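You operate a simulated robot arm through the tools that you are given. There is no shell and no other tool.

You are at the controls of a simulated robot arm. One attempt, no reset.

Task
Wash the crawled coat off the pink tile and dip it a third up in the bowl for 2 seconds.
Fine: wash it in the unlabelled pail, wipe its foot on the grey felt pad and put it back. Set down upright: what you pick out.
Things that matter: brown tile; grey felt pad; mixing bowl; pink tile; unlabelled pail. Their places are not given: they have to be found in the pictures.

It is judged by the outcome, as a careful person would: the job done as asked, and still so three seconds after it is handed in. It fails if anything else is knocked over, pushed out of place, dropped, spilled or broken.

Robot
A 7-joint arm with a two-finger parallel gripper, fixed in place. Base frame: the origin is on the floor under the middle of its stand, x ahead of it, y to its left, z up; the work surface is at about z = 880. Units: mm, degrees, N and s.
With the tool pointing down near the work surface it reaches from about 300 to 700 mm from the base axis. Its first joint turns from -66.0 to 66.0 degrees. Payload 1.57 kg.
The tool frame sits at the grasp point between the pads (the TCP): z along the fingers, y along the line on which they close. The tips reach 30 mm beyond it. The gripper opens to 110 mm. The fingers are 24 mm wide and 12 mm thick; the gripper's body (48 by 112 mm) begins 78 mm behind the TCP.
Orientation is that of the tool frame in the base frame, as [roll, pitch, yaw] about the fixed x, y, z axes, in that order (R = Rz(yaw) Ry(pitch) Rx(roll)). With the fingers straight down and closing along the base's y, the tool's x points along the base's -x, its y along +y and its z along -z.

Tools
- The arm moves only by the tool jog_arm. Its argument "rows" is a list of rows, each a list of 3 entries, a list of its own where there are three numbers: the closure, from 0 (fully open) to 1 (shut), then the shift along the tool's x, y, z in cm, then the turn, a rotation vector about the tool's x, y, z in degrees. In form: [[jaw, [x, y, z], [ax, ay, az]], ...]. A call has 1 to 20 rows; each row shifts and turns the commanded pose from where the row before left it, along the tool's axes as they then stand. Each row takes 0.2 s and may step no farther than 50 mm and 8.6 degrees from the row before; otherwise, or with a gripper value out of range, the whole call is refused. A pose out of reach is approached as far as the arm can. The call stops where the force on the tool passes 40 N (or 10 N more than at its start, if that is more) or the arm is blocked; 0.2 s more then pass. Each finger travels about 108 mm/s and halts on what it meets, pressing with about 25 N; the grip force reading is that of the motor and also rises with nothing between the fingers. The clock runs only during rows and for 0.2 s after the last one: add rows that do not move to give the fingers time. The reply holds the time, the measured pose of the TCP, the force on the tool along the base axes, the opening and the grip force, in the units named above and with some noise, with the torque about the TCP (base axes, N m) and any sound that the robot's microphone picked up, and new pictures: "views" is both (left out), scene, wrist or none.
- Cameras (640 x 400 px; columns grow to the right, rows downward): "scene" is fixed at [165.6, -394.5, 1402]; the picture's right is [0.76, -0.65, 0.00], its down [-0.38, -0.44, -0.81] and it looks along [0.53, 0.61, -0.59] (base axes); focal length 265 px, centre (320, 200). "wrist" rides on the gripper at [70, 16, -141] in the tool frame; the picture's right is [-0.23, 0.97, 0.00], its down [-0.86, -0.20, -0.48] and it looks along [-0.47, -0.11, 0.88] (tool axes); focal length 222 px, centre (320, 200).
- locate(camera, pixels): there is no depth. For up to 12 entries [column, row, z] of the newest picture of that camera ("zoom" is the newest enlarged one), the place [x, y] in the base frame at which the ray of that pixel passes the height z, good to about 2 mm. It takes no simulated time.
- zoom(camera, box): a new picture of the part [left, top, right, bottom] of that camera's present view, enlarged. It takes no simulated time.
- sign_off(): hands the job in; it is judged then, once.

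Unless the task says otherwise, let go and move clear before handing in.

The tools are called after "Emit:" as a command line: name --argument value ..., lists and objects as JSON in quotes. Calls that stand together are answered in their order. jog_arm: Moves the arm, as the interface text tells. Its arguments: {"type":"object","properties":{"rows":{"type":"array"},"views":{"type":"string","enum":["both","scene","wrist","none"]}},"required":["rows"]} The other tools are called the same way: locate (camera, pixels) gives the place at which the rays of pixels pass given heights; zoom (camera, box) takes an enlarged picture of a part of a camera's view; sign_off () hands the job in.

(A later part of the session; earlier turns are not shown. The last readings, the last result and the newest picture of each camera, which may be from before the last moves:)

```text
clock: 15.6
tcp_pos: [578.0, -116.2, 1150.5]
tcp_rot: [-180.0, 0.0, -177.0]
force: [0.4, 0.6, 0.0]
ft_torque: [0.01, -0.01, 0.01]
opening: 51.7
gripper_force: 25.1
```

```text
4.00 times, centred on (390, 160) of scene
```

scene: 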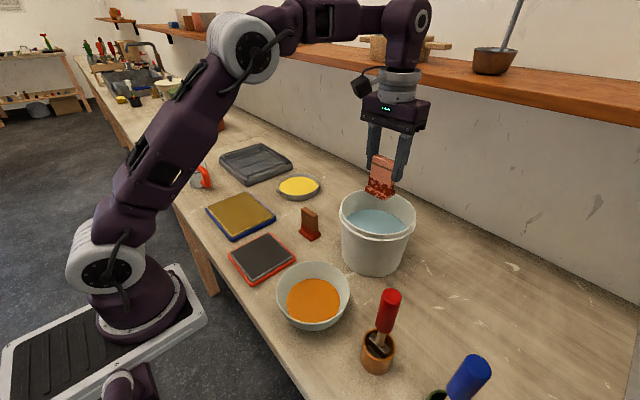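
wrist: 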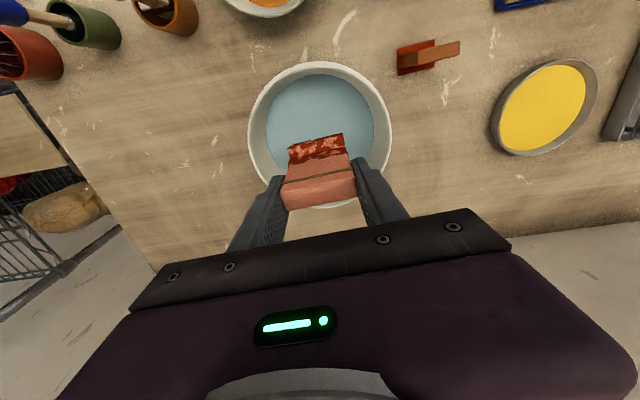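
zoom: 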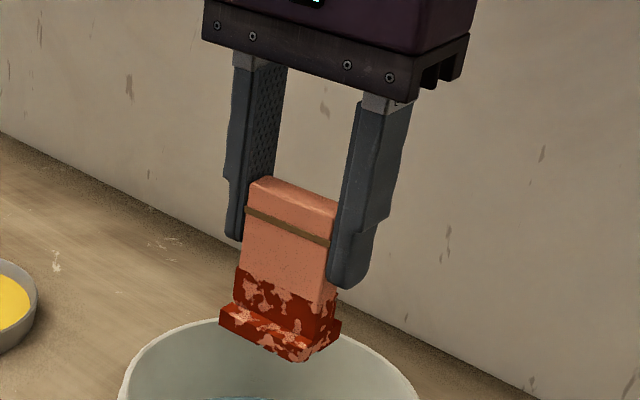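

The coat's top is about 34 mm up and the fingertips sit above it. I'll lower to just above the water, enter slowly, and check the waterline.

Emit:
jog_arm --rows '[[1, [0, 0, 3.3], [0, 0, 0]], [1, [0, 0, 3.3], [0, 0, 0]], [1, [0, 0, 3.0], [0, 0, 0]], [1, [0, 0, 1.0], [0, 0, 0]], [1, [0, 0, 1.0], [0, 0, 0]], [1, [0, 0, 1.0], [0, 0, 0]], [1, [0, 0, 1.0], [0, 0, 0]], [1, [0, 0, 1.0], [0, 0, 0]], [1, [0, 0, 0], [0, 0, 0]]]'

Emit:
zoom --camera "scene" --box '[335, 150, 430, 250]'

Emit:
zoom --camera "wrist" --box '[240, 60, 400, 220]'

```text
clock: 17.6
tcp_pos: [579.6, -116.3, 1000.0]
tcp_rot: [-180.0, 0.0, -177.0]
force: [0.6, -0.2, -2.3]
ft_torque: [0.01, 0.0, 0.02]
opening: 51.5
gripper_force: 25.4
```

scene: 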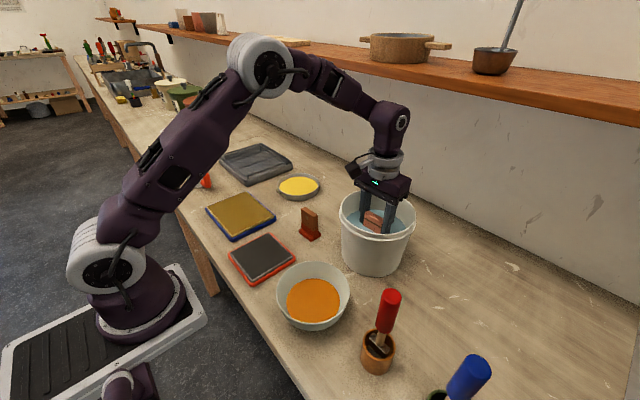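
wrist: 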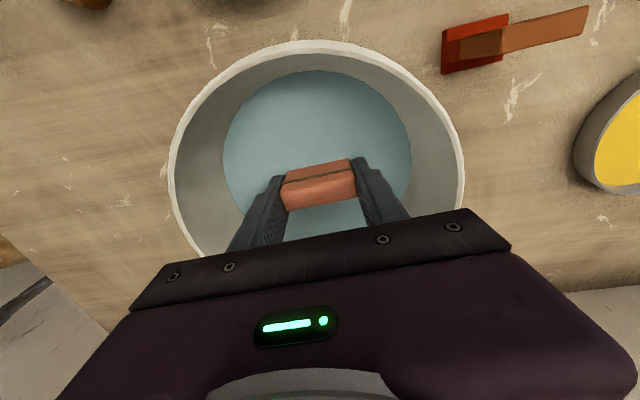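

```text
4.00 times, centred on (382, 200) of scene
```

zoom: 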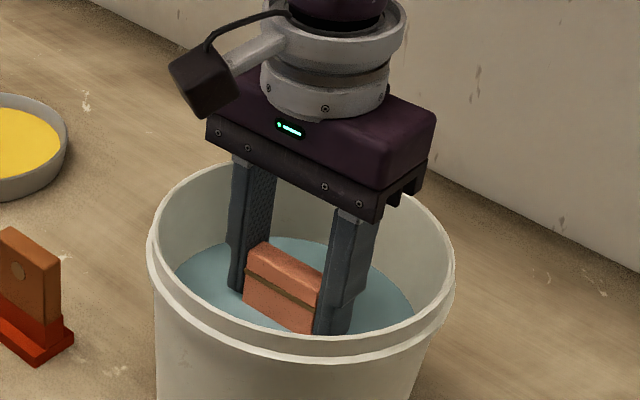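

```text
2.50 times, centred on (320, 140) of wrist
```

zoom: 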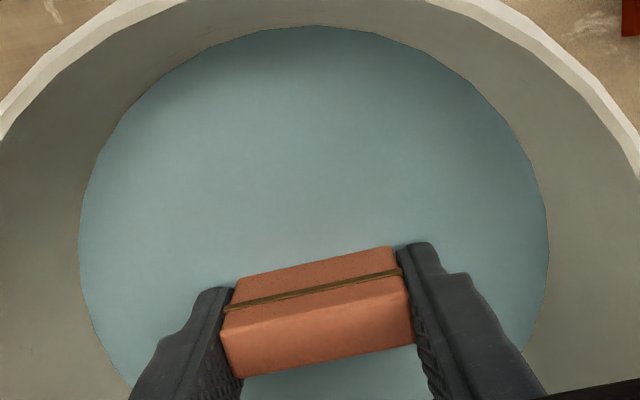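

The tile is 43 mm or more under (force shows slight buoyancy/drag only), and the whole coat is below the waterline. I'll enlarge to check the waterline as a calibration, then swish it gently.

Emit:
zoom --camera "scene" --box '[360, 195, 405, 240]'

Emit:
jog_arm --rows '[[1, [1.5, 0, 0], [0, 0, 0]], [1, [-1.5, 0, 0], [0, 0, 0]], [1, [-1.5, 0, 0], [0, 0, 0]], [1, [1.5, 0, 0], [0, 0, 0]], [1, [0, 1.5, 0], [0, 0, 0]], [1, [0, -1.5, 0], [0, 0, 0]], [1, [0, -1.5, 0], [0, 0, 0]], [1, [0, 1.5, 0], [0, 0, 0]], [1, [1.5, 0, 0], [0, 0, 0]], [1, [-1.5, 0, 0], [0, 0, 0]], [1, [-1.5, 0, 0], [0, 0, 0]], [1, [1.5, 0, 0], [0, 0, 0]], [1, [0, 1.5, 0], [0, 0, 0]], [1, [0, -1.5, 0], [0, 0, 0]], [1, [0, -1.5, 0], [0, 0, 0]], [1, [0, 1.5, 0], [0, 0, 0]], [1, [0, 0, 0], [0, 0, 0]]]'

```text
8.89 times, centred on (382, 218) of scene
```

zoom: 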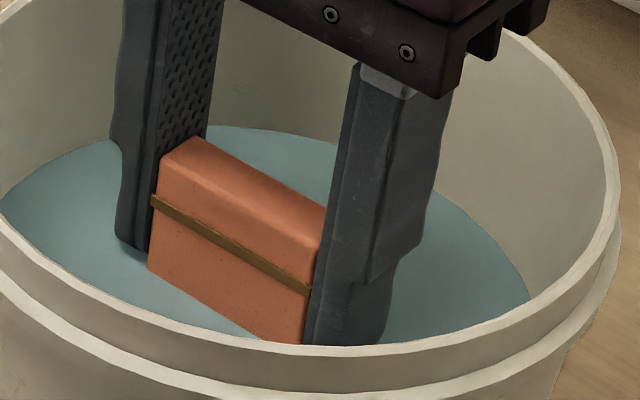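

```text
clock: 21.2
tcp_pos: [578.9, -114.8, 1003.6]
tcp_rot: [180.0, 0.0, -177.1]
force: [0.0, -0.8, 0.0]
ft_torque: [0.0, 0.03, -0.01]
opening: 51.6
gripper_force: 24.9
```

scene: 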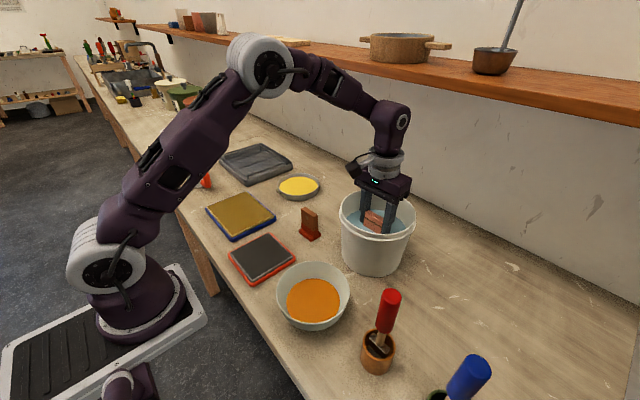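
wrist: 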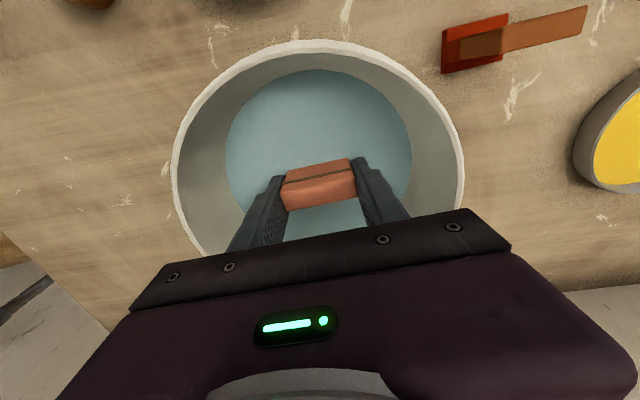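

The swish went smoothly with no force spikes. Before lifting, I'll enlarge again and use the waterline on the tile's left edge to calibrate the true water level.

Emit:
zoom --camera "scene" --box '[360, 195, 405, 240]'

Emit:
jog_arm --rows '[[1, [0, 0, 0], [0, 0, 0]]]' --views "none"

```text
8.89 times, centred on (382, 218) of scene
```

zoom: 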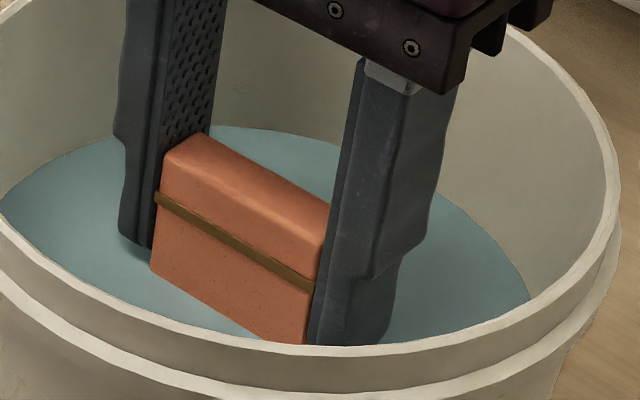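

```text
clock: 21.6
tcp_pos: [579.5, -115.1, 1002.9]
tcp_rot: [179.9, -0.1, -177.0]
force: [0.7, 0.3, -0.4]
ft_torque: [0.0, 0.03, 0.0]
opening: 51.5
gripper_force: 25.4
```

Emit:
locate --camera "zoom" --pixels '[[165, 158, 1000], [165, 158, 1010], [150, 270, 965], [150, 270, 970], [150, 270, 975], [150, 270, 980], [200, 131, 1004], [157, 195, 990], [157, 195, 995], [225, 126, 969], [0, 205, 969]]'

```text
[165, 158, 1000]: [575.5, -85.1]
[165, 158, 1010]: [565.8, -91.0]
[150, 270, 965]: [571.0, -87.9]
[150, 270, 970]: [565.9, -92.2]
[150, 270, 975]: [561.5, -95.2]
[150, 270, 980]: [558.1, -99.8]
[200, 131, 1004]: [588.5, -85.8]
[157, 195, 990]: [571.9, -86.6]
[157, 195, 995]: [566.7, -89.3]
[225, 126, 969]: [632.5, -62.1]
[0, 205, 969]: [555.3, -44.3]
```

The waterline at (150,270) works out to z≈966, so my level estimates are good to about 3 mm, and the tile is about 37 mm under with the coat at 25 mm. I'll go 8 mm deeper, swish once more, then lift out slowly and let it drip inside the pail.

Emit:
jog_arm --rows '[[1, [0, 0, 0.8], [0, 0, 0]], [1, [1.5, 0, 0], [0, 0, 0]], [1, [-1.5, 0, 0], [0, 0, 0]], [1, [-1.5, 0, 0], [0, 0, 0]], [1, [1.5, 0, 0], [0, 0, 0]], [1, [0, 1.5, 0], [0, 0, 0]], [1, [0, -1.5, 0], [0, 0, 0]], [1, [0, -1.5, 0], [0, 0, 0]], [1, [0, 1.5, 0], [0, 0, 0]], [1, [1.5, 0, 0], [0, 0, 0]], [1, [-1.5, 0, 0], [0, 0, 0]], [1, [-1.5, 0, 0], [0, 0, 0]], [1, [1.5, 0, 0], [0, 0, 0]], [1, [0, 0, -1.5], [0, 0, 0]], [1, [0, 0, -1.5], [0, 0, 0]], [1, [0, 0, -2.0], [0, 0, 0]], [1, [0, 0, -2.0], [0, 0, 0]], [1, [0, 0, 0], [0, 0, 0]], [1, [0, 0, 0], [0, 0, 0]], [1, [0, 0, 0], [0, 0, 0]]]'

Emit:
zoom --camera "scene" --box '[345, 160, 425, 240]'

Emit:
zoom --camera "wrist" --box '[240, 110, 400, 220]'

```text
clock: 25.8
tcp_pos: [578.2, -115.6, 1064.1]
tcp_rot: [-180.0, 0.0, -177.0]
force: [0.2, 0.2, -0.9]
ft_torque: [0.0, -0.02, 0.02]
opening: 51.7
gripper_force: 24.9
```

scene: 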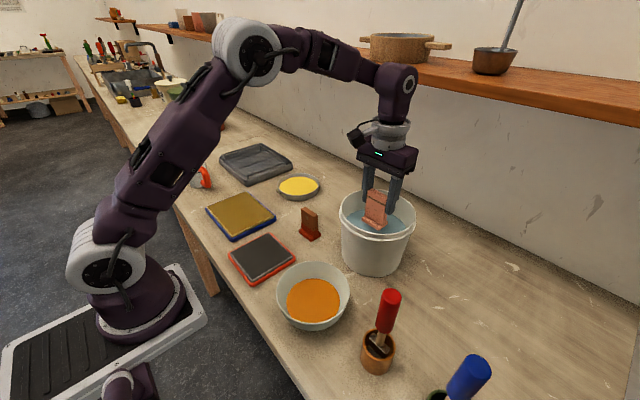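
wrist: 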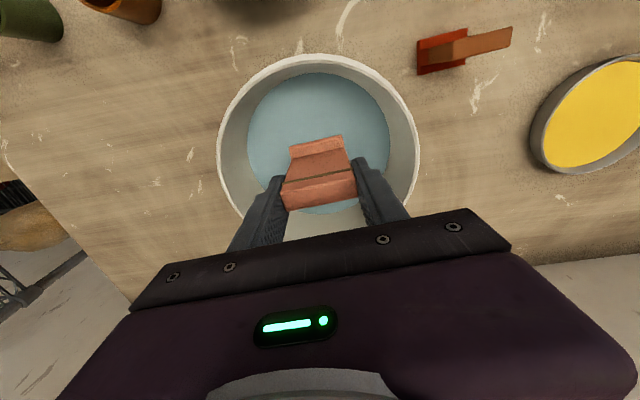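

```text
5.00 times, centred on (385, 200) of scene
```

zoom: 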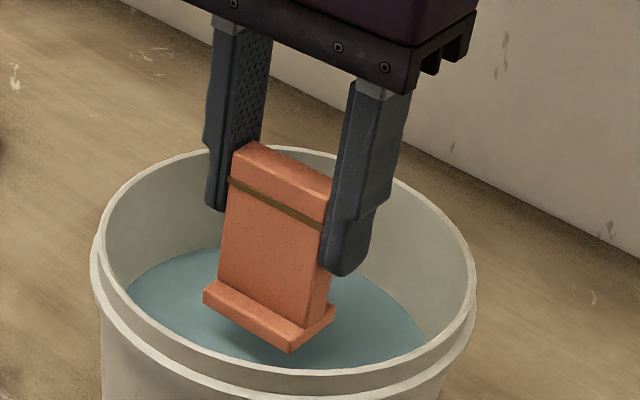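

```text
3.64 times, centred on (320, 165) of wrist
```

zoom: 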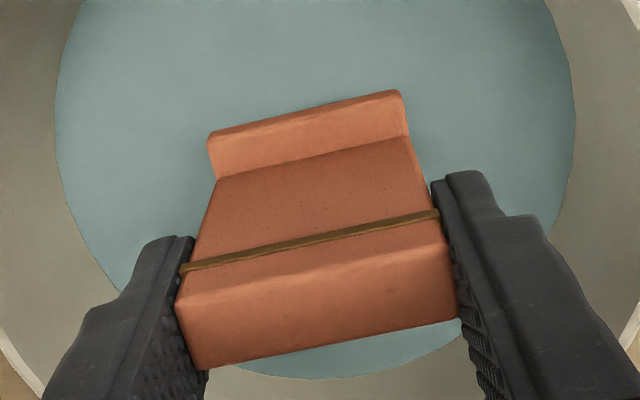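

The coat is completely washed off on the visible sides and the tile is wet but clean. I'll measure its height in this clean view, so the one-third dip depth is right.

Emit:
zoom --camera "scene" --box '[355, 180, 415, 240]'

```text
6.67 times, centred on (385, 210) of scene
```

zoom: 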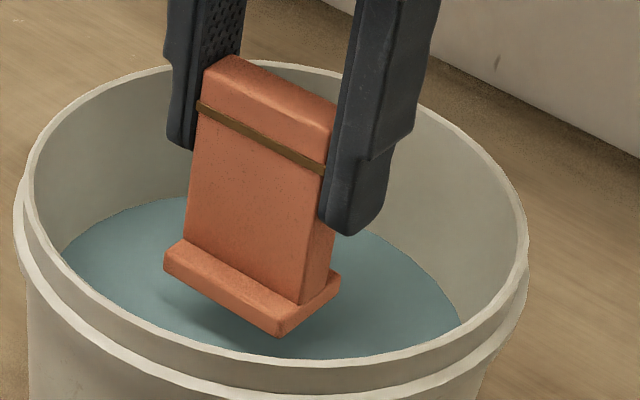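

Emit:
locate --camera "zoom" --pixels '[[206, 70, 1060], [206, 70, 1066], [164, 268, 985], [164, 268, 990], [164, 268, 995], [279, 338, 985], [279, 338, 990], [279, 338, 995], [184, 240, 995], [184, 240, 1000], [184, 240, 1005], [165, 250, 1000]]'

```text
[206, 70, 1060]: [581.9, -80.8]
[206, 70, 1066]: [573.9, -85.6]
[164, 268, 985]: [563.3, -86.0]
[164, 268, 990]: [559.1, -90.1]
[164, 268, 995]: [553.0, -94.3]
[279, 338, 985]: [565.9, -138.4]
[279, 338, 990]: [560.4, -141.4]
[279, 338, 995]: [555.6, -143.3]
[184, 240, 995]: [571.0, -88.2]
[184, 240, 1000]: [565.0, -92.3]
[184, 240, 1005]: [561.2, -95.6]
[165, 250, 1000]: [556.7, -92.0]
```

Emit:
zoom --camera "scene" --box '[364, 182, 394, 202]'

Emit:
zoom --camera "scene" --box '[356, 206, 396, 232]'

```text
16.00 times, centred on (379, 192) of scene
```

zoom: 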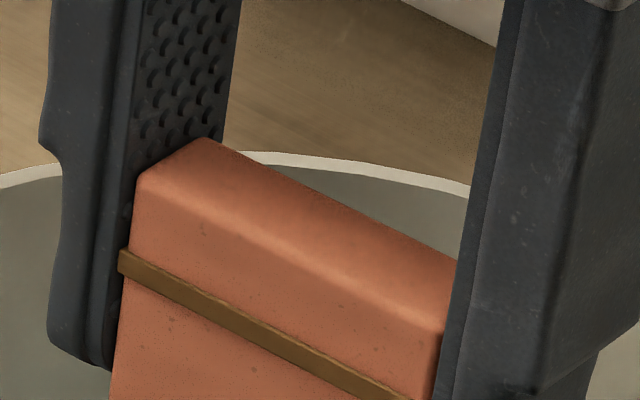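

```text
15.38 times, centred on (376, 219) of scene
```

zoom: 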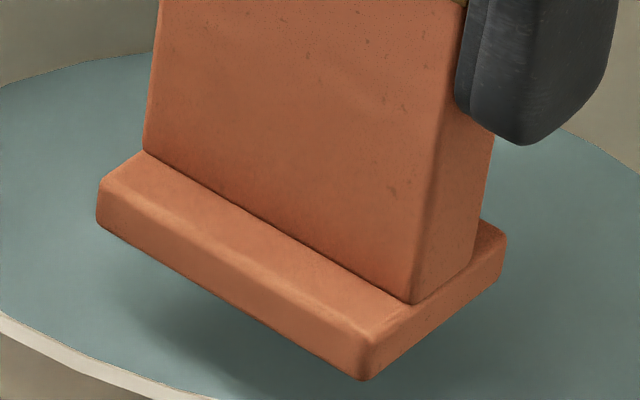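

Emit:
locate --camera "zoom" --pixels '[[97, 225, 985], [97, 225, 990], [97, 225, 995], [360, 381, 985], [360, 381, 990], [503, 275, 985], [503, 275, 990], [143, 150, 995], [143, 150, 1000], [412, 304, 995], [412, 304, 1000]]'

Emit:
locate --camera "scene" --pixels '[[367.56, 190.94, 1060], [367.56, 190.94, 1065], [367.56, 190.94, 1070], [371.8, 188.1, 1060], [371.8, 188.1, 1065], [371.8, 188.1, 1070]]'

Emit:
jog_arm --rows '[[1, [0, 0, 0], [0, 0, 0]]]' --views "none"

```text
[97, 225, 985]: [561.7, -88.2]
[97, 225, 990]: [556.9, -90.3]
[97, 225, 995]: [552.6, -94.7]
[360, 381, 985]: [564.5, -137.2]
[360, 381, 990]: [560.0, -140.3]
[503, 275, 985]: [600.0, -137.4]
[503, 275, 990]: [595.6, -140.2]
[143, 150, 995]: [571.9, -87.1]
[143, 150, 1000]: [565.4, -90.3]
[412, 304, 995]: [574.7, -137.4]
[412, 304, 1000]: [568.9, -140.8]
```

```text
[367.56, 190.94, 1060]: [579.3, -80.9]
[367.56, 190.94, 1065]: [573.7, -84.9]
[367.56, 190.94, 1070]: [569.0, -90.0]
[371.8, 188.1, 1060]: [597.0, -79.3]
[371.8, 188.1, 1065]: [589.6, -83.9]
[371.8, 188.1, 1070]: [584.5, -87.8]
```

```text
clock: 26.2
tcp_pos: [579.1, -115.3, 1065.5]
tcp_rot: [-179.9, 0.0, -177.0]
force: [0.5, 0.4, -1.0]
ft_torque: [-0.05, 0.0, -0.01]
opening: 51.5
gripper_force: 25.4
```

The scene view puts the foot's bottom at z≈989.5 with TCP at 1064.8, but the top looks nearer z 1070, so the tile may be about 80 mm tall. I'll check its height with a sharper wrist zoom, using the known 51.5 mm width as a scale.

Emit:
zoom --camera "wrist" --box '[275, 125, 365, 215]'

```text
4.44 times, centred on (320, 170) of wrist
```

zoom: 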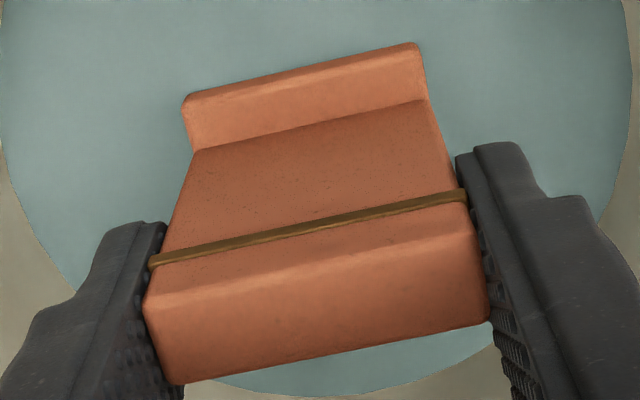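

Emit:
locate --camera "zoom" --pixels '[[145, 303, 1065], [472, 228, 1065], [145, 303, 1071], [472, 228, 1071], [172, 384, 1065], [490, 320, 1065], [172, 384, 1071], [490, 320, 1071], [194, 152, 1000], [427, 100, 1000], [183, 97, 1000], [418, 44, 1000]]'

```text
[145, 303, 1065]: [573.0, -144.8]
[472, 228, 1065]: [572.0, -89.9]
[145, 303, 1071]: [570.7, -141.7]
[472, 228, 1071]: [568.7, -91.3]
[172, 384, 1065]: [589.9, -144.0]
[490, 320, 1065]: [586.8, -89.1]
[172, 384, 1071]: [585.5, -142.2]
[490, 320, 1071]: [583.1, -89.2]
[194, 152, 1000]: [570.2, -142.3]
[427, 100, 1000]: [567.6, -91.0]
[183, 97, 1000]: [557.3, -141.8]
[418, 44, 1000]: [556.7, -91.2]
```

At the 51.5 mm width scale the tile's top is about 5 mm above the TCP and its bottom 75 mm below, so it is about 80 mm tall and a third is about 26.5 mm. I'll let it drip over the pail for 2 s, then rise and carry it over the bowl centre.

Emit:
jog_arm --rows '[[1, [0, 0, 0], [0, 0, 0]], [1, [0, 0, 0], [0, 0, 0]], [1, [0, 0, 0], [0, 0, 0]], [1, [0, 0, 0], [0, 0, 0]], [1, [0, 0, 0], [0, 0, 0]], [1, [0, 0, 0], [0, 0, 0]], [1, [0, 0, 0], [0, 0, 0]], [1, [0, 0, 0], [0, 0, 0]], [1, [0, 0, 0], [0, 0, 0]], [1, [0, 0, 0], [0, 0, 0]], [1, [0, 0, -4.2], [0, 0, 0]], [1, [0, 0, -4.2], [0, 0, 0]], [1, [3.57, -0.29, 0], [0, 0, 0]], [1, [3.57, -0.29, 0], [0, 0, 0]], [1, [3.57, -0.29, 0], [0, 0, 0]], [1, [3.57, -0.29, 0], [0, 0, 0]], [1, [3.57, -0.29, 0], [0, 0, 0]], [1, [3.57, -0.29, 0], [0, 0, 0]], [1, [0, 0, 0], [0, 0, 0]], [1, [0, 0, 0], [0, 0, 0]]]'

```text
clock: 30.4
tcp_pos: [364.3, -143.4, 1147.8]
tcp_rot: [-180.0, 0.0, -177.0]
force: [0.8, 1.1, -0.4]
ft_torque: [0.03, 0.04, 0.02]
opening: 51.5
gripper_force: 24.8
```

scene: 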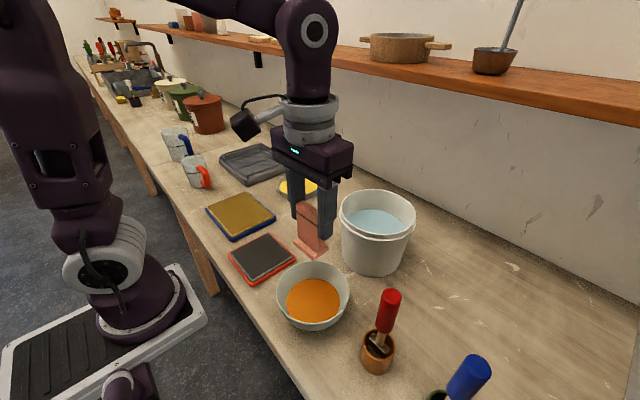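
wrist: 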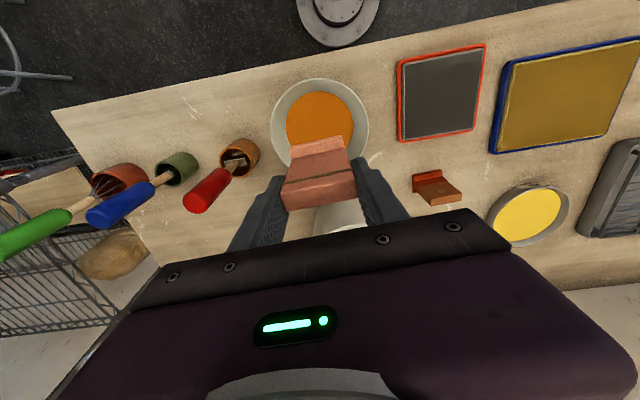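

The tile is over the bowl at (364,-143) and looks clean. I'll lower until its foot is just above the glaze and check that it is centred.

Emit:
jog_arm --rows '[[1, [0, 0, 3.5], [0, 0, 0]], [1, [0, 0, 3.5], [0, 0, 0]], [1, [0, 0, 3.5], [0, 0, 0]], [1, [0, 0, 2.5], [0, 0, 0]], [1, [0, 0, 0.7], [0, 0, 0]], [1, [0, 0, 0], [0, 0, 0]], [1, [0, 0, 0], [0, 0, 0]]]'

Emit:
zoom --camera "scene" --box '[265, 220, 365, 340]'

Emit:
zoom --camera "wrist" --box '[220, 30, 420, 220]'

```text
clock: 32.0
tcp_pos: [362.5, -143.9, 1010.0]
tcp_rot: [-179.9, 0.0, -177.0]
force: [-0.7, 0.5, -1.2]
ft_torque: [0.0, 0.01, 0.01]
opening: 51.7
gripper_force: 25.8
```

scene: 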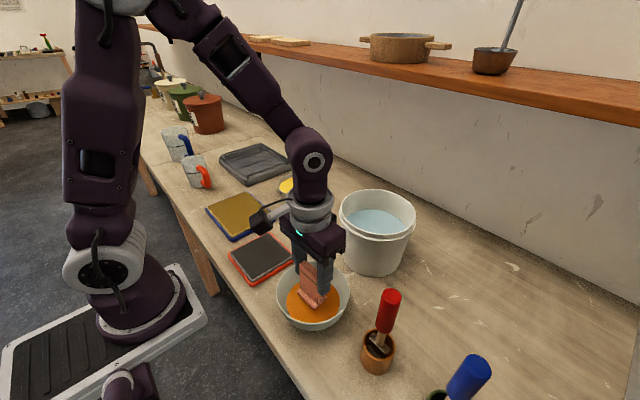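
wrist: 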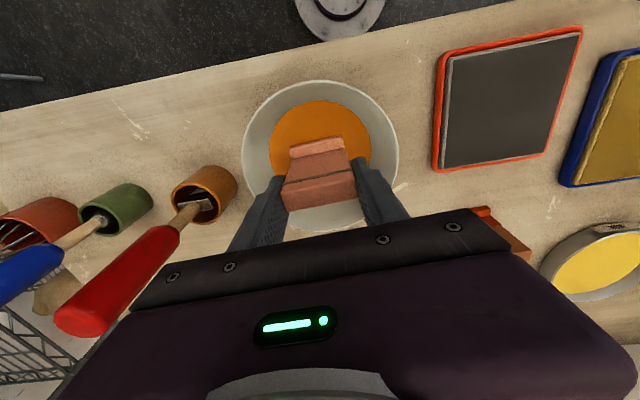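

```text
3.33 times, centred on (315, 280) of scene
```

zoom: 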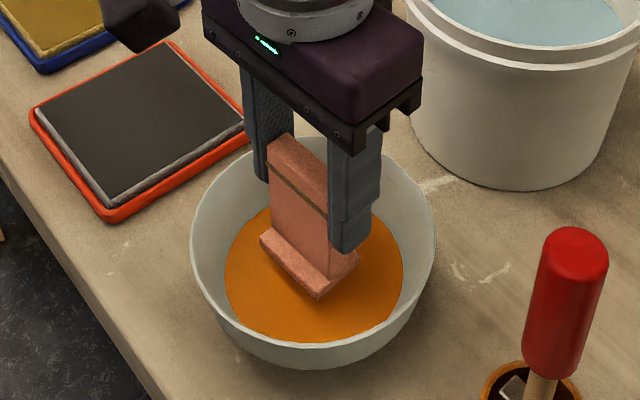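

```text
2.11 times, centred on (320, 125) of wrist
```

zoom: 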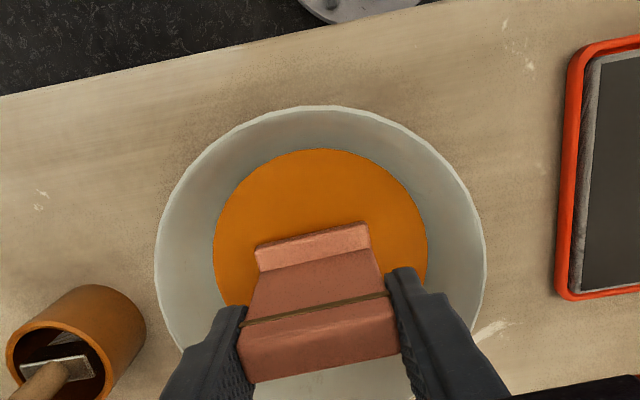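

The foot hangs about 17 mm above the glaze, in view of both cameras. I'll re-measure the glaze disc edges here to confirm the bowl centre before dipping.

Emit:
locate --camera "zoom" --pixels '[[213, 237, 918], [428, 230, 918], [320, 149, 918], [155, 240, 953], [486, 235, 953], [320, 106, 953], [256, 249, 945], [368, 222, 945], [261, 271, 945], [371, 247, 945]]'

Emit:
zoom --camera "scene" --box '[285, 255, 345, 325]'

```text
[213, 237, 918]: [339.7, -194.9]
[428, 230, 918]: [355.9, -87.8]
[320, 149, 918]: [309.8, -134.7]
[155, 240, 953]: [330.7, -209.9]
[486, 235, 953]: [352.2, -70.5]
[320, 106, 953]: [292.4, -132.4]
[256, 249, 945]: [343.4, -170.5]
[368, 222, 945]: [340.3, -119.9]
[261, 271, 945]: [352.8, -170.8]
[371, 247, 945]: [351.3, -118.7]
```

```text
5.71 times, centred on (315, 290) of scene
```

zoom: 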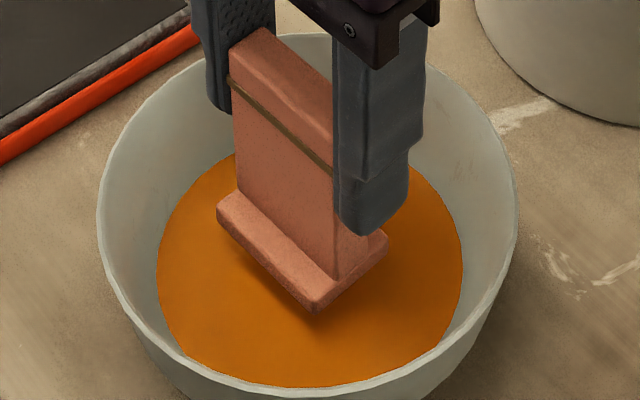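

The disc edges confirm the bowl centre at (363.7,-144.5); the tile's foot is centred near (360,-145). I'll shift 3.5 mm in +x and lower another 10 mm, still above the glaze.

Emit:
jog_arm --rows '[[1, [-0.35, 0.03, 0], [0, 0, 0]], [1, [0, 0, 1.0], [0, 0, 0]], [1, [0, 0, 0], [0, 0, 0]], [1, [0, 0, 0], [0, 0, 0]], [1, [0, 0, 0], [0, 0, 0]]]'

Emit:
zoom --camera "scene" --box '[285, 255, 345, 325]'

Emit:
jog_arm --rows '[[1, [0, 0, 0], [0, 0, 0]]]' --views "none"

```text
clock: 33.2
tcp_pos: [366.8, -143.9, 1002.9]
tcp_rot: [180.0, 0.1, -177.0]
force: [-0.5, -1.3, -0.7]
ft_torque: [0.03, 0.0, -0.01]
opening: 51.6
gripper_force: 25.1
```

scene: 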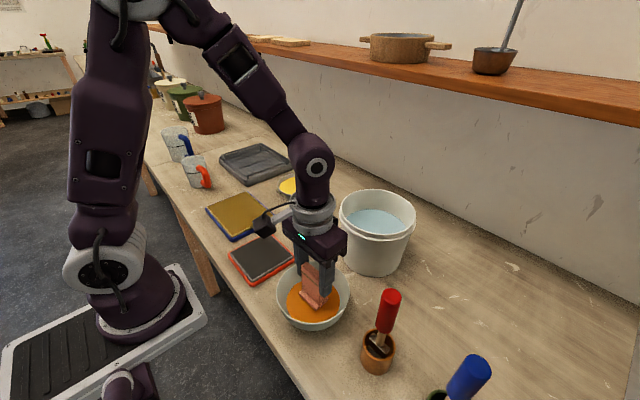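
wrist: 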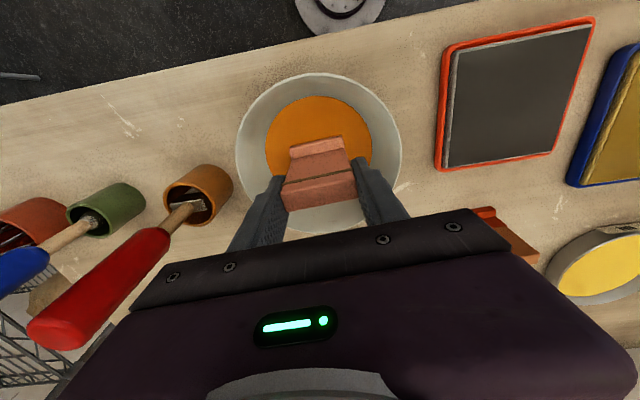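

```text
5.71 times, centred on (315, 290) of scene
```

zoom: 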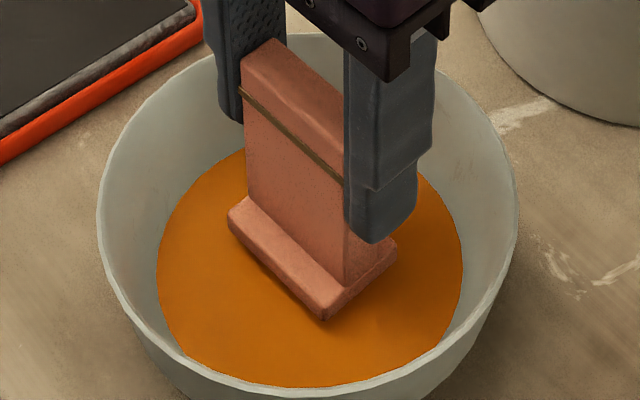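

```text
clock: 33.6
tcp_pos: [366.1, -143.3, 1000.3]
tcp_rot: [-179.9, 0.1, -177.1]
force: [0.1, 0.2, -0.4]
ft_torque: [-0.03, -0.05, 0.0]
opening: 51.7
gripper_force: 24.6
```

TCP z averages about 1001.6, so the foot is near z 927, about 9 mm above the glaze. I'll lower 30 mm into the glaze (about 21 mm deep) and check the waterline straight away; the clock only runs during rows.

Emit:
jog_arm --rows '[[1, [0, 0, 1.5], [0, 0, 0]], [1, [0, 0, 1.5], [0, 0, 0]]]'

Emit:
zoom --camera "scene" --box '[295, 265, 345, 315]'

Emit:
zoom --camera "wrist" --box '[265, 105, 375, 215]'

```text
clock: 34.2
tcp_pos: [367.0, -142.4, 971.6]
tcp_rot: [-180.0, 0.0, -177.0]
force: [-0.1, -0.7, -0.6]
ft_torque: [0.01, -0.01, 0.02]
opening: 51.5
gripper_force: 25.0
```

scene: 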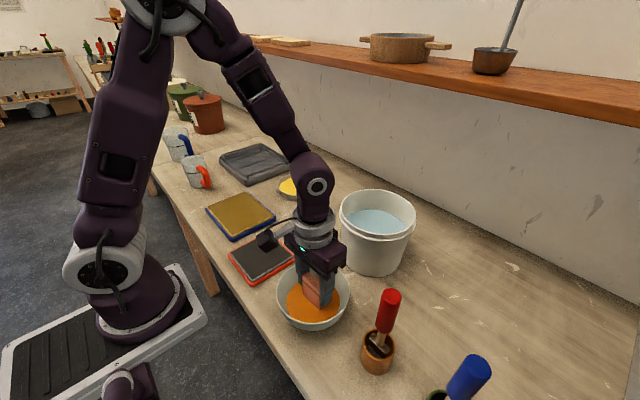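
wrist: 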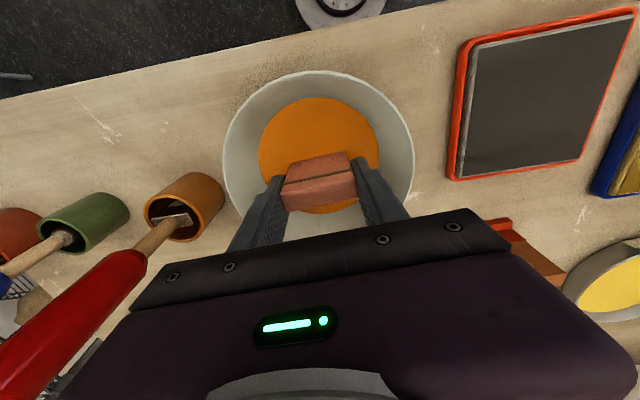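

```text
8.00 times, centred on (320, 290) of scene
```

zoom: 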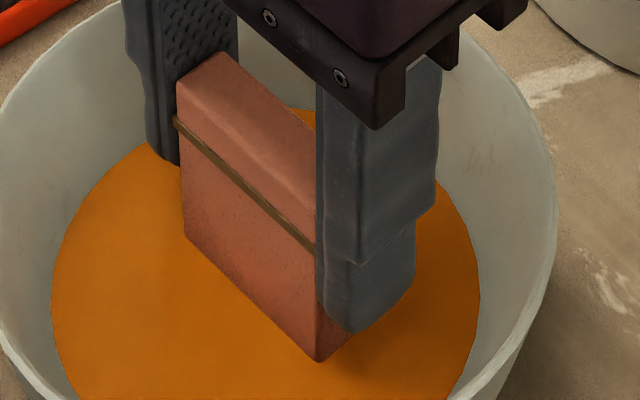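

```text
3.64 times, centred on (320, 160) of wrist
```

zoom: 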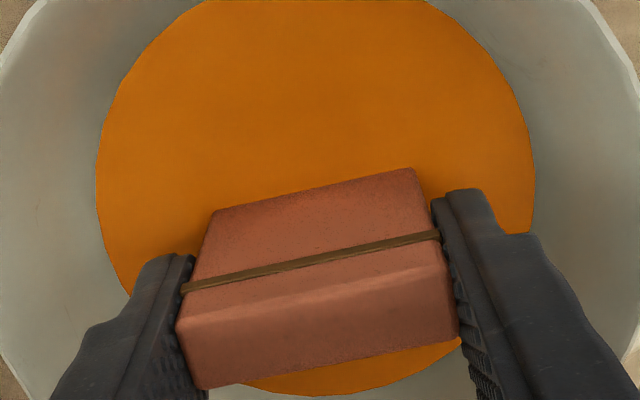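

The waterline is now on the slab above the foot: scene zoom (185,240)–(318,361), wrist zoom (213,211)–(413,168). I'll work out its exact height from both before finishing the dip.

Emit:
locate --camera "zoom" --pixels '[[213, 211, 910], [413, 168, 910], [213, 211, 915], [413, 168, 915], [213, 211, 920], [413, 168, 920], [213, 211, 925], [413, 168, 925]]'

Emit:
locate --camera "scene" --pixels '[[303.1, 295.0, 910], [303.1, 295.0, 915], [303.1, 295.0, 920], [319.75, 310.1, 910], [319.75, 310.1, 915], [319.75, 310.1, 920], [302.1, 276.6, 970], [302.1, 276.6, 975], [302.1, 276.6, 980]]'

```text
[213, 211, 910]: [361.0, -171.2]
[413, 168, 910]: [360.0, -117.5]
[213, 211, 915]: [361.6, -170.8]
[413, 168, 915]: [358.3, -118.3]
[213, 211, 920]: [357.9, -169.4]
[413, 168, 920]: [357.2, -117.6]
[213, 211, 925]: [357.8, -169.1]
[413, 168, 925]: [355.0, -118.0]
```

```text
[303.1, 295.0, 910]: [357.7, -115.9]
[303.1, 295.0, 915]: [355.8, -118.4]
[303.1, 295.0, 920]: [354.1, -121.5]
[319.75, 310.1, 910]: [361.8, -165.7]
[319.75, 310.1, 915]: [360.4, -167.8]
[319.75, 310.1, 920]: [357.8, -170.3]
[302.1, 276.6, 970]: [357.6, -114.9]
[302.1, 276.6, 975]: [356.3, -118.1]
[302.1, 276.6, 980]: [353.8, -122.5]
```

Both views agree the glaze is at about z 917 and the tile is 20 mm under, with 60 mm showing and no contact force. I'll lower 6.5 mm more to reach a third, hold so the dip totals about 2 s, then lift clear and drip over the bowl.

Emit:
jog_arm --rows '[[1, [0, 0, 0.65], [0, 0, 0]], [1, [0, 0, 0], [0, 0, 0]], [1, [0, 0, 0], [0, 0, 0]], [1, [0, 0, 0], [0, 0, 0]], [1, [0, 0, 0], [0, 0, 0]], [1, [0, 0, 0], [0, 0, 0]], [1, [0, 0, 0], [0, 0, 0]], [1, [0, 0, 0], [0, 0, 0]], [1, [0, 0, 0], [0, 0, 0]], [1, [0, 0, -2.2], [0, 0, 0]], [1, [0, 0, -2.3], [0, 0, 0]], [1, [0, 0, 0], [0, 0, 0]], [1, [0, 0, 0], [0, 0, 0]], [1, [0, 0, 0], [0, 0, 0]], [1, [0, 0, 0], [0, 0, 0]], [1, [0, 0, 0], [0, 0, 0]]]'

Emit:
zoom --camera "scene" --box '[290, 250, 350, 310]'

Emit:
zoom --camera "wrist" --box '[265, 105, 375, 215]'

```text
clock: 37.6
tcp_pos: [368.9, -142.5, 1008.2]
tcp_rot: [180.0, 0.0, -177.0]
force: [-0.3, 1.0, -0.4]
ft_torque: [-0.02, -0.02, -0.03]
opening: 51.6
gripper_force: 24.3
```

scene: 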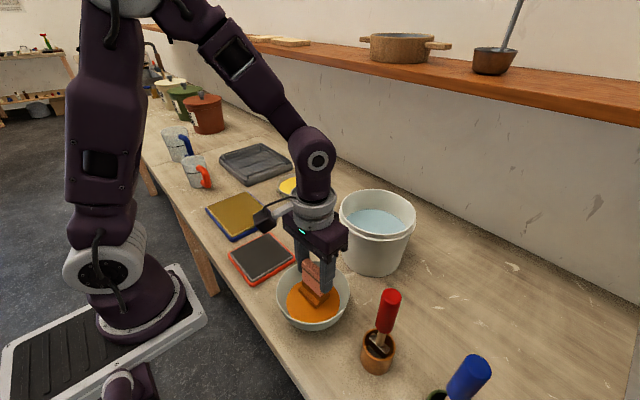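
wrist: 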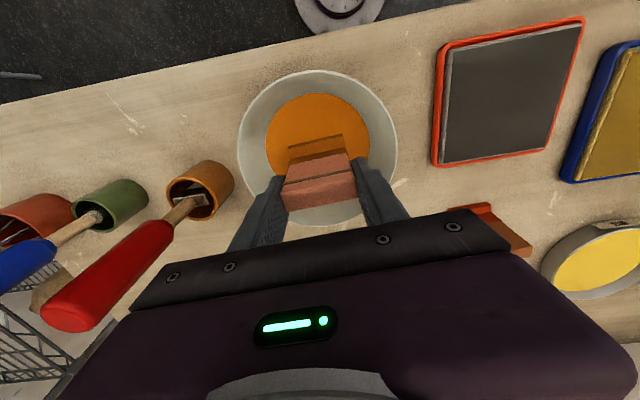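

```text
6.67 times, centred on (320, 280) of scene
```

zoom: 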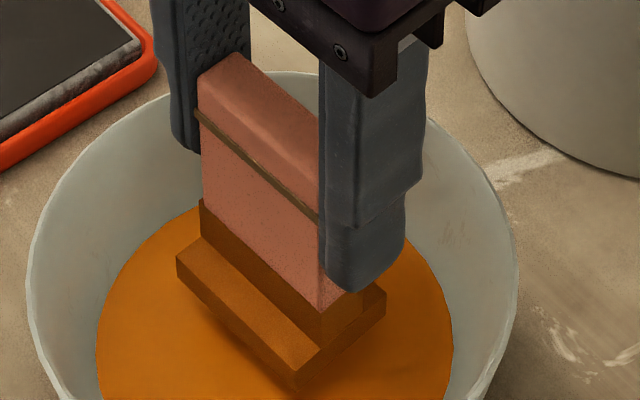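

```text
3.64 times, centred on (320, 160) of wrist
```

zoom: 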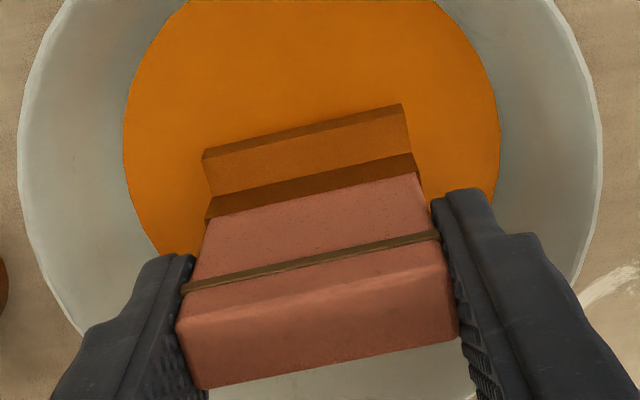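

The dip left a clean, even coat; from the top edge (197,88) to the coat line (200,200) is about 53 mm, so the coat is about 27 of 80 mm, a third. I'll let it drip a little longer, and measure the grey felt pad meanwhile.

Emit:
jog_arm --rows '[[1, [0, 0, 0], [0, 0, 0]], [1, [0, 0, 0], [0, 0, 0]], [1, [0, 0, 0], [0, 0, 0]], [1, [0, 0, 0], [0, 0, 0]], [1, [0, 0, 0], [0, 0, 0]], [1, [0, 0, 0], [0, 0, 0]], [1, [0, 0, 0], [0, 0, 0]], [1, [0, 0, 0], [0, 0, 0]], [1, [0, 0, -2.0], [0, 0, 0]], [1, [0, 0, -3.0], [0, 0, 0]], [1, [0, 0, 0], [0, 0, 0]], [1, [0, 0, 0], [0, 0, 0]], [1, [0, 0, 0], [0, 0, 0]], [1, [0, 0, 0], [0, 0, 0]]]'

Emit:
zoom --camera "scene" --box '[215, 220, 305, 295]'

Emit:
zoom --camera "wrist" --box '[410, 10, 590, 180]'

```text
clock: 40.6
tcp_pos: [368.2, -141.1, 1062.4]
tcp_rot: [-180.0, 0.0, -177.0]
force: [-0.3, 0.5, -1.4]
ft_torque: [-0.02, 0.0, 0.0]
opening: 52.0
gripper_force: 25.0
```

scene: 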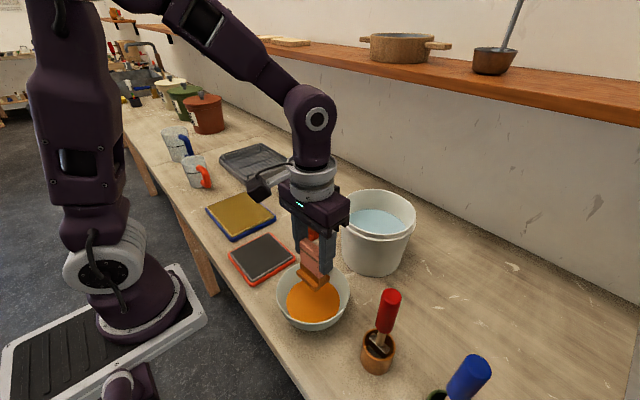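
wrist: 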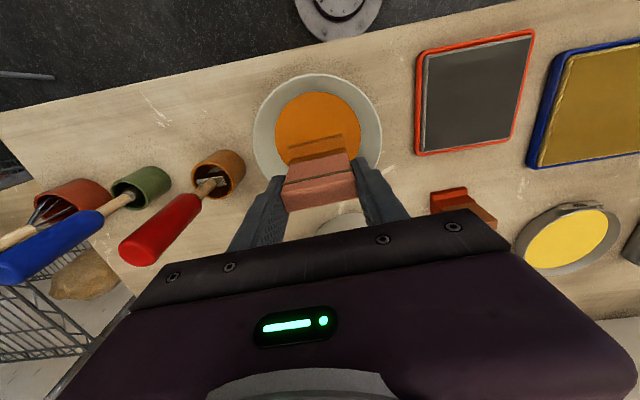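

```text
5.33 times, centred on (260, 258) of scene
```

zoom: 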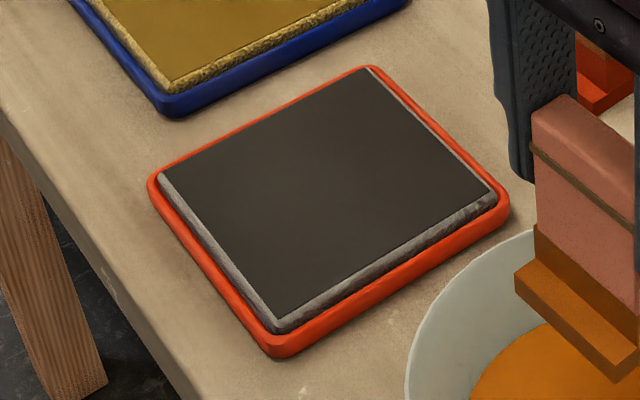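

```text
2.35 times, centred on (500, 95) of wrist
```

zoom: 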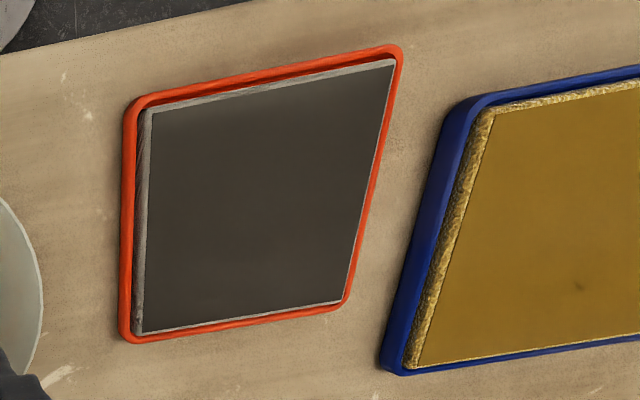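

Emit:
locate --camera "zoom" --pixels '[[149, 112, 890], [149, 112, 900], [394, 61, 890], [394, 61, 900], [345, 302, 890], [345, 302, 900], [140, 333, 890], [140, 333, 900]]'

Emit:
locate --camera "scene" --pixels '[[230.4, 253.3, 890], [230.4, 253.3, 900], [269.4, 233.3, 890], [269.4, 233.3, 900], [293.2, 256.1, 890], [293.2, 256.1, 900], [251.9, 281.0, 890], [251.9, 281.0, 900]]'

```text
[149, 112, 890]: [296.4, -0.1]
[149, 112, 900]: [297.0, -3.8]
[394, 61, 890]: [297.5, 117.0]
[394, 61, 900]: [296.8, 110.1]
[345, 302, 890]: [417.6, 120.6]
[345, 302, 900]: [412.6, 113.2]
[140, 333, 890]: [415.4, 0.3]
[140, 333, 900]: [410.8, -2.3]
```

```text
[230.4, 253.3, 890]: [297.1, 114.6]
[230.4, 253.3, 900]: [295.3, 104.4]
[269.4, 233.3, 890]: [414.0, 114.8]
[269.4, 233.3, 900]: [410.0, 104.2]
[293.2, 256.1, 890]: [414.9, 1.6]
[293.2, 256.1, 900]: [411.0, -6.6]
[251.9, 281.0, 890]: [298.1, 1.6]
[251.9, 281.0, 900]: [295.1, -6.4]
```

Both views put the felt pad's top at about z 893, spanning x 297–413 and y 0–113, with its surface above the red tray's rim. I'll carry the tile over the pad's near-right part and lower until it is just above the felt.

Emit:
jog_arm --rows '[[1, [0.05, 4.36, 0], [0, 0, 0]], [1, [0.05, 4.36, 0], [0, 0, 0]], [1, [0.05, 4.36, 0], [0, 0, 0]], [1, [0.05, 4.36, 0], [0, 0, 0]], [1, [0, 0, 3.0], [0, 0, 0]], [1, [0, 0, 3.0], [0, 0, 0]], [1, [0, 0, 1.8], [0, 0, 0]], [1, [0, 0, 0], [0, 0, 0]], [1, [0, 0, 0], [0, 0, 0]], [1, [0, 0, 0], [0, 0, 0]]]'

Emit:
zoom --camera "scene" --box '[215, 190, 315, 290]'

Emit:
zoom --camera "wrist" --box '[220, 60, 420, 220]'

```text
clock: 42.8
tcp_pos: [359.4, 30.6, 983.3]
tcp_rot: [180.0, 0.1, -177.0]
force: [0.6, -0.2, -0.3]
ft_torque: [0.0, -0.01, 0.0]
opening: 51.7
gripper_force: 24.5
```

scene: 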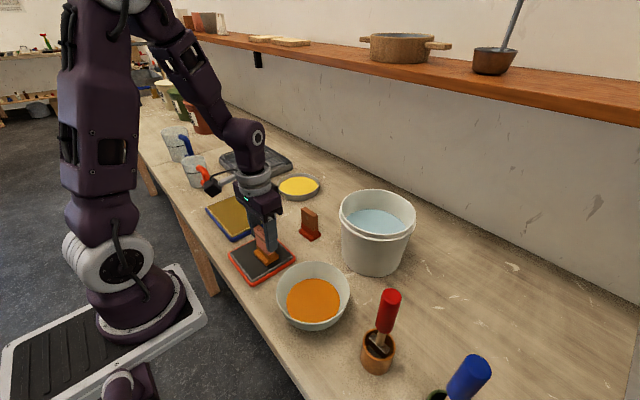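
wrist: 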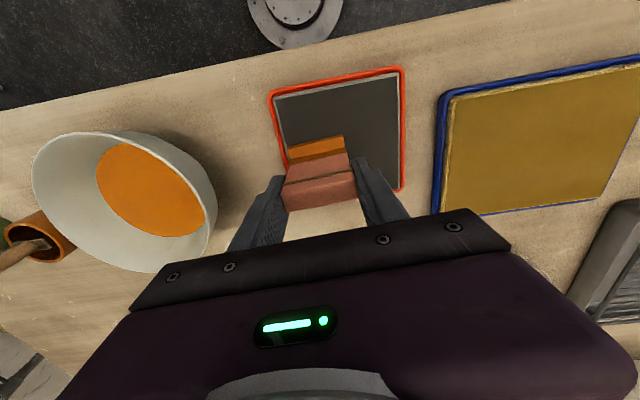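

```text
4.00 times, centred on (265, 240) of scene
```

zoom: 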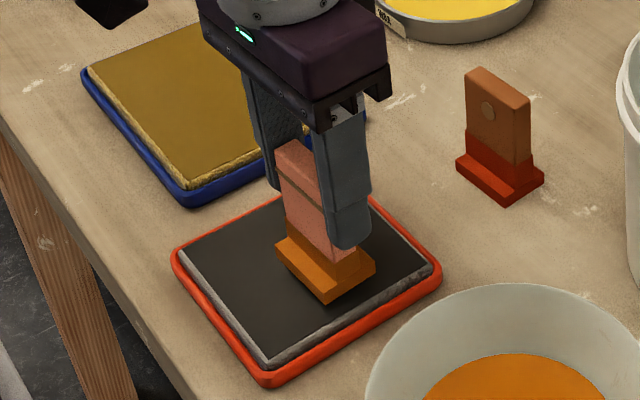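

```text
2.50 times, centred on (320, 140) of wrist
```

zoom: 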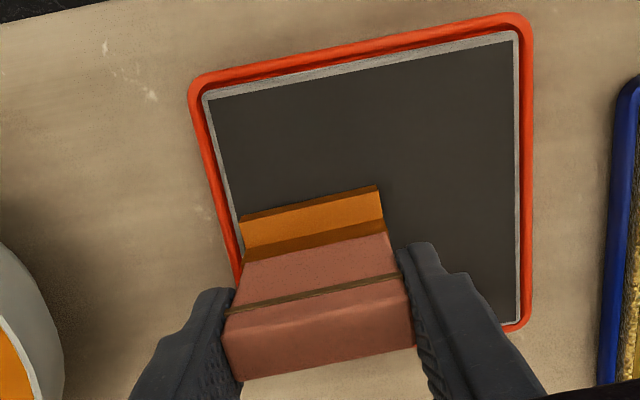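

Emit:
locate --camera "zoom" --pixels '[[205, 97, 893], [517, 33, 893], [519, 322, 893], [205, 97, 898], [517, 33, 898], [519, 322, 898], [240, 217, 909], [377, 186, 909], [238, 265, 893]]'

Emit:
locate --camera "scene" --pixels '[[310, 255, 893], [263.5, 280, 893], [253, 279, 893], [306, 257, 893], [289.5, 263, 893]]'

```text
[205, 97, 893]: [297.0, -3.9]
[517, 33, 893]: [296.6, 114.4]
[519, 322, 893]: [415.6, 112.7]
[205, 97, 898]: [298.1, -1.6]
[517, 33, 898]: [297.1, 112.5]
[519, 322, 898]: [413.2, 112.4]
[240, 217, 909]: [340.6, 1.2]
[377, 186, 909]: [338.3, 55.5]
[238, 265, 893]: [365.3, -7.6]
```

```text
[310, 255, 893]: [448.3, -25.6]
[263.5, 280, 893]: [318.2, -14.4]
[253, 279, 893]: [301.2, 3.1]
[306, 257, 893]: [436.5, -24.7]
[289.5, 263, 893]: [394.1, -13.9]
```

The foot spans y 1–55 and x 339–375, within the pad (x 297–414, y -3–113), about 13 mm above the felt. I'll shift 5 mm further in and lower gently, watching the force.

Emit:
jog_arm --rows '[[1, [0, 0.5, 0], [0, 0, 0]], [1, [0, 0, 0.8], [0, 0, 0]], [1, [0, 0, 0.2], [0, 0, 0]], [1, [0, 0, 0], [0, 0, 0]], [1, [0, 0, 0], [0, 0, 0]]]'

Emit:
zoom --camera "scene" --box '[240, 225, 300, 285]'

```text
clock: 44.0
tcp_pos: [358.2, 35.5, 972.0]
tcp_rot: [-179.9, 0.0, -177.0]
force: [0.2, -0.1, -0.7]
ft_torque: [-0.04, -0.03, 0.0]
opening: 51.4
gripper_force: 25.1
```

scene: 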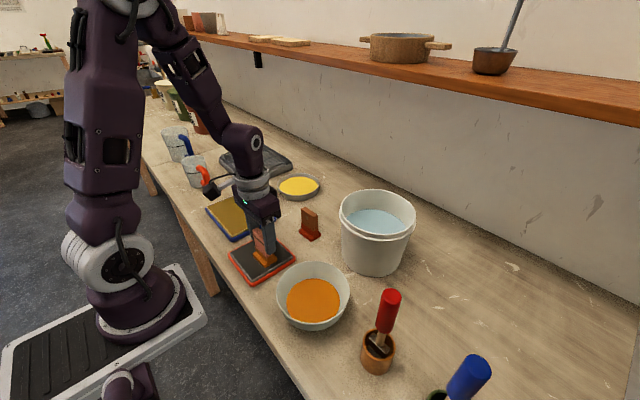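
wrist: 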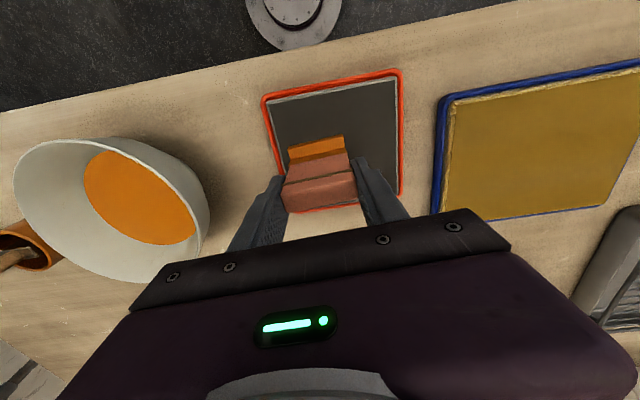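

```text
6.67 times, centred on (270, 255) of scene
```

zoom: 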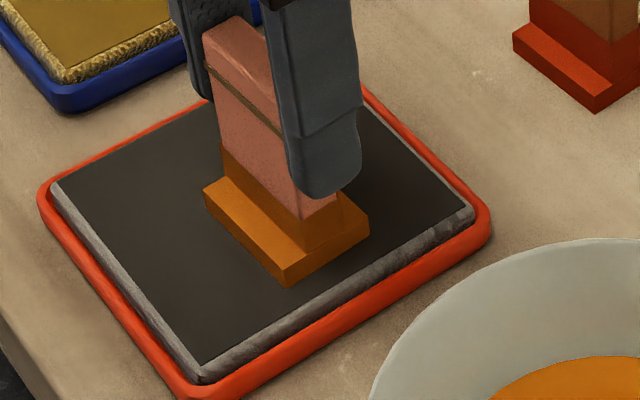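

No contact yet (force -0.7 N) with TCP at 972. I'll continue down in 1 mm steps, reading the force.

Emit:
jog_arm --rows '[[1, [0, 0, 0.1], [0, 0, 0]], [1, [0, 0, 0.1], [0, 0, 0]], [1, [0, 0, 0], [0, 0, 0]]]' --views "none"

```text
clock: 44.8
tcp_pos: [357.6, 35.2, 970.6]
tcp_rot: [180.0, 0.2, -177.0]
force: [0.6, -0.9, 20.5]
ft_torque: [-0.04, -0.09, 0.0]
opening: 51.3
gripper_force: 25.7
```

Contact: 20 N upward after 2 mm, which is stiffer than I want. I'll back off in small steps to a light pressure.

Emit:
jog_arm --rows '[[1, [0, 0, -0.07], [0, 0, 0]], [1, [0, 0, 0], [0, 0, 0]]]' --views "none"

```text
clock: 45.4
tcp_pos: [357.3, 35.5, 968.9]
tcp_rot: [179.9, 0.0, -177.1]
force: [0.0, 0.1, 2.2]
ft_torque: [0.1, -0.12, -0.04]
opening: 51.7
gripper_force: 24.9
```

The force is now a light 2.2 N. I'll start wiping along y in short strokes, checking the force after each because the contact is stiff.

Emit:
jog_arm --rows '[[1, [0, 0.5, 0.01], [0, 0, 0]], [1, [0, 0.5, 0], [0, 0, 0]], [1, [0, 0.5, 0], [0, 0, 0]]]' --views "none"

```text
clock: 46.2
tcp_pos: [355.2, 49.9, 969.7]
tcp_rot: [-179.9, -0.1, -177.0]
force: [1.1, -5.2, 14.0]
ft_torque: [-0.27, -0.24, -0.04]
opening: 51.5
gripper_force: 24.9
```

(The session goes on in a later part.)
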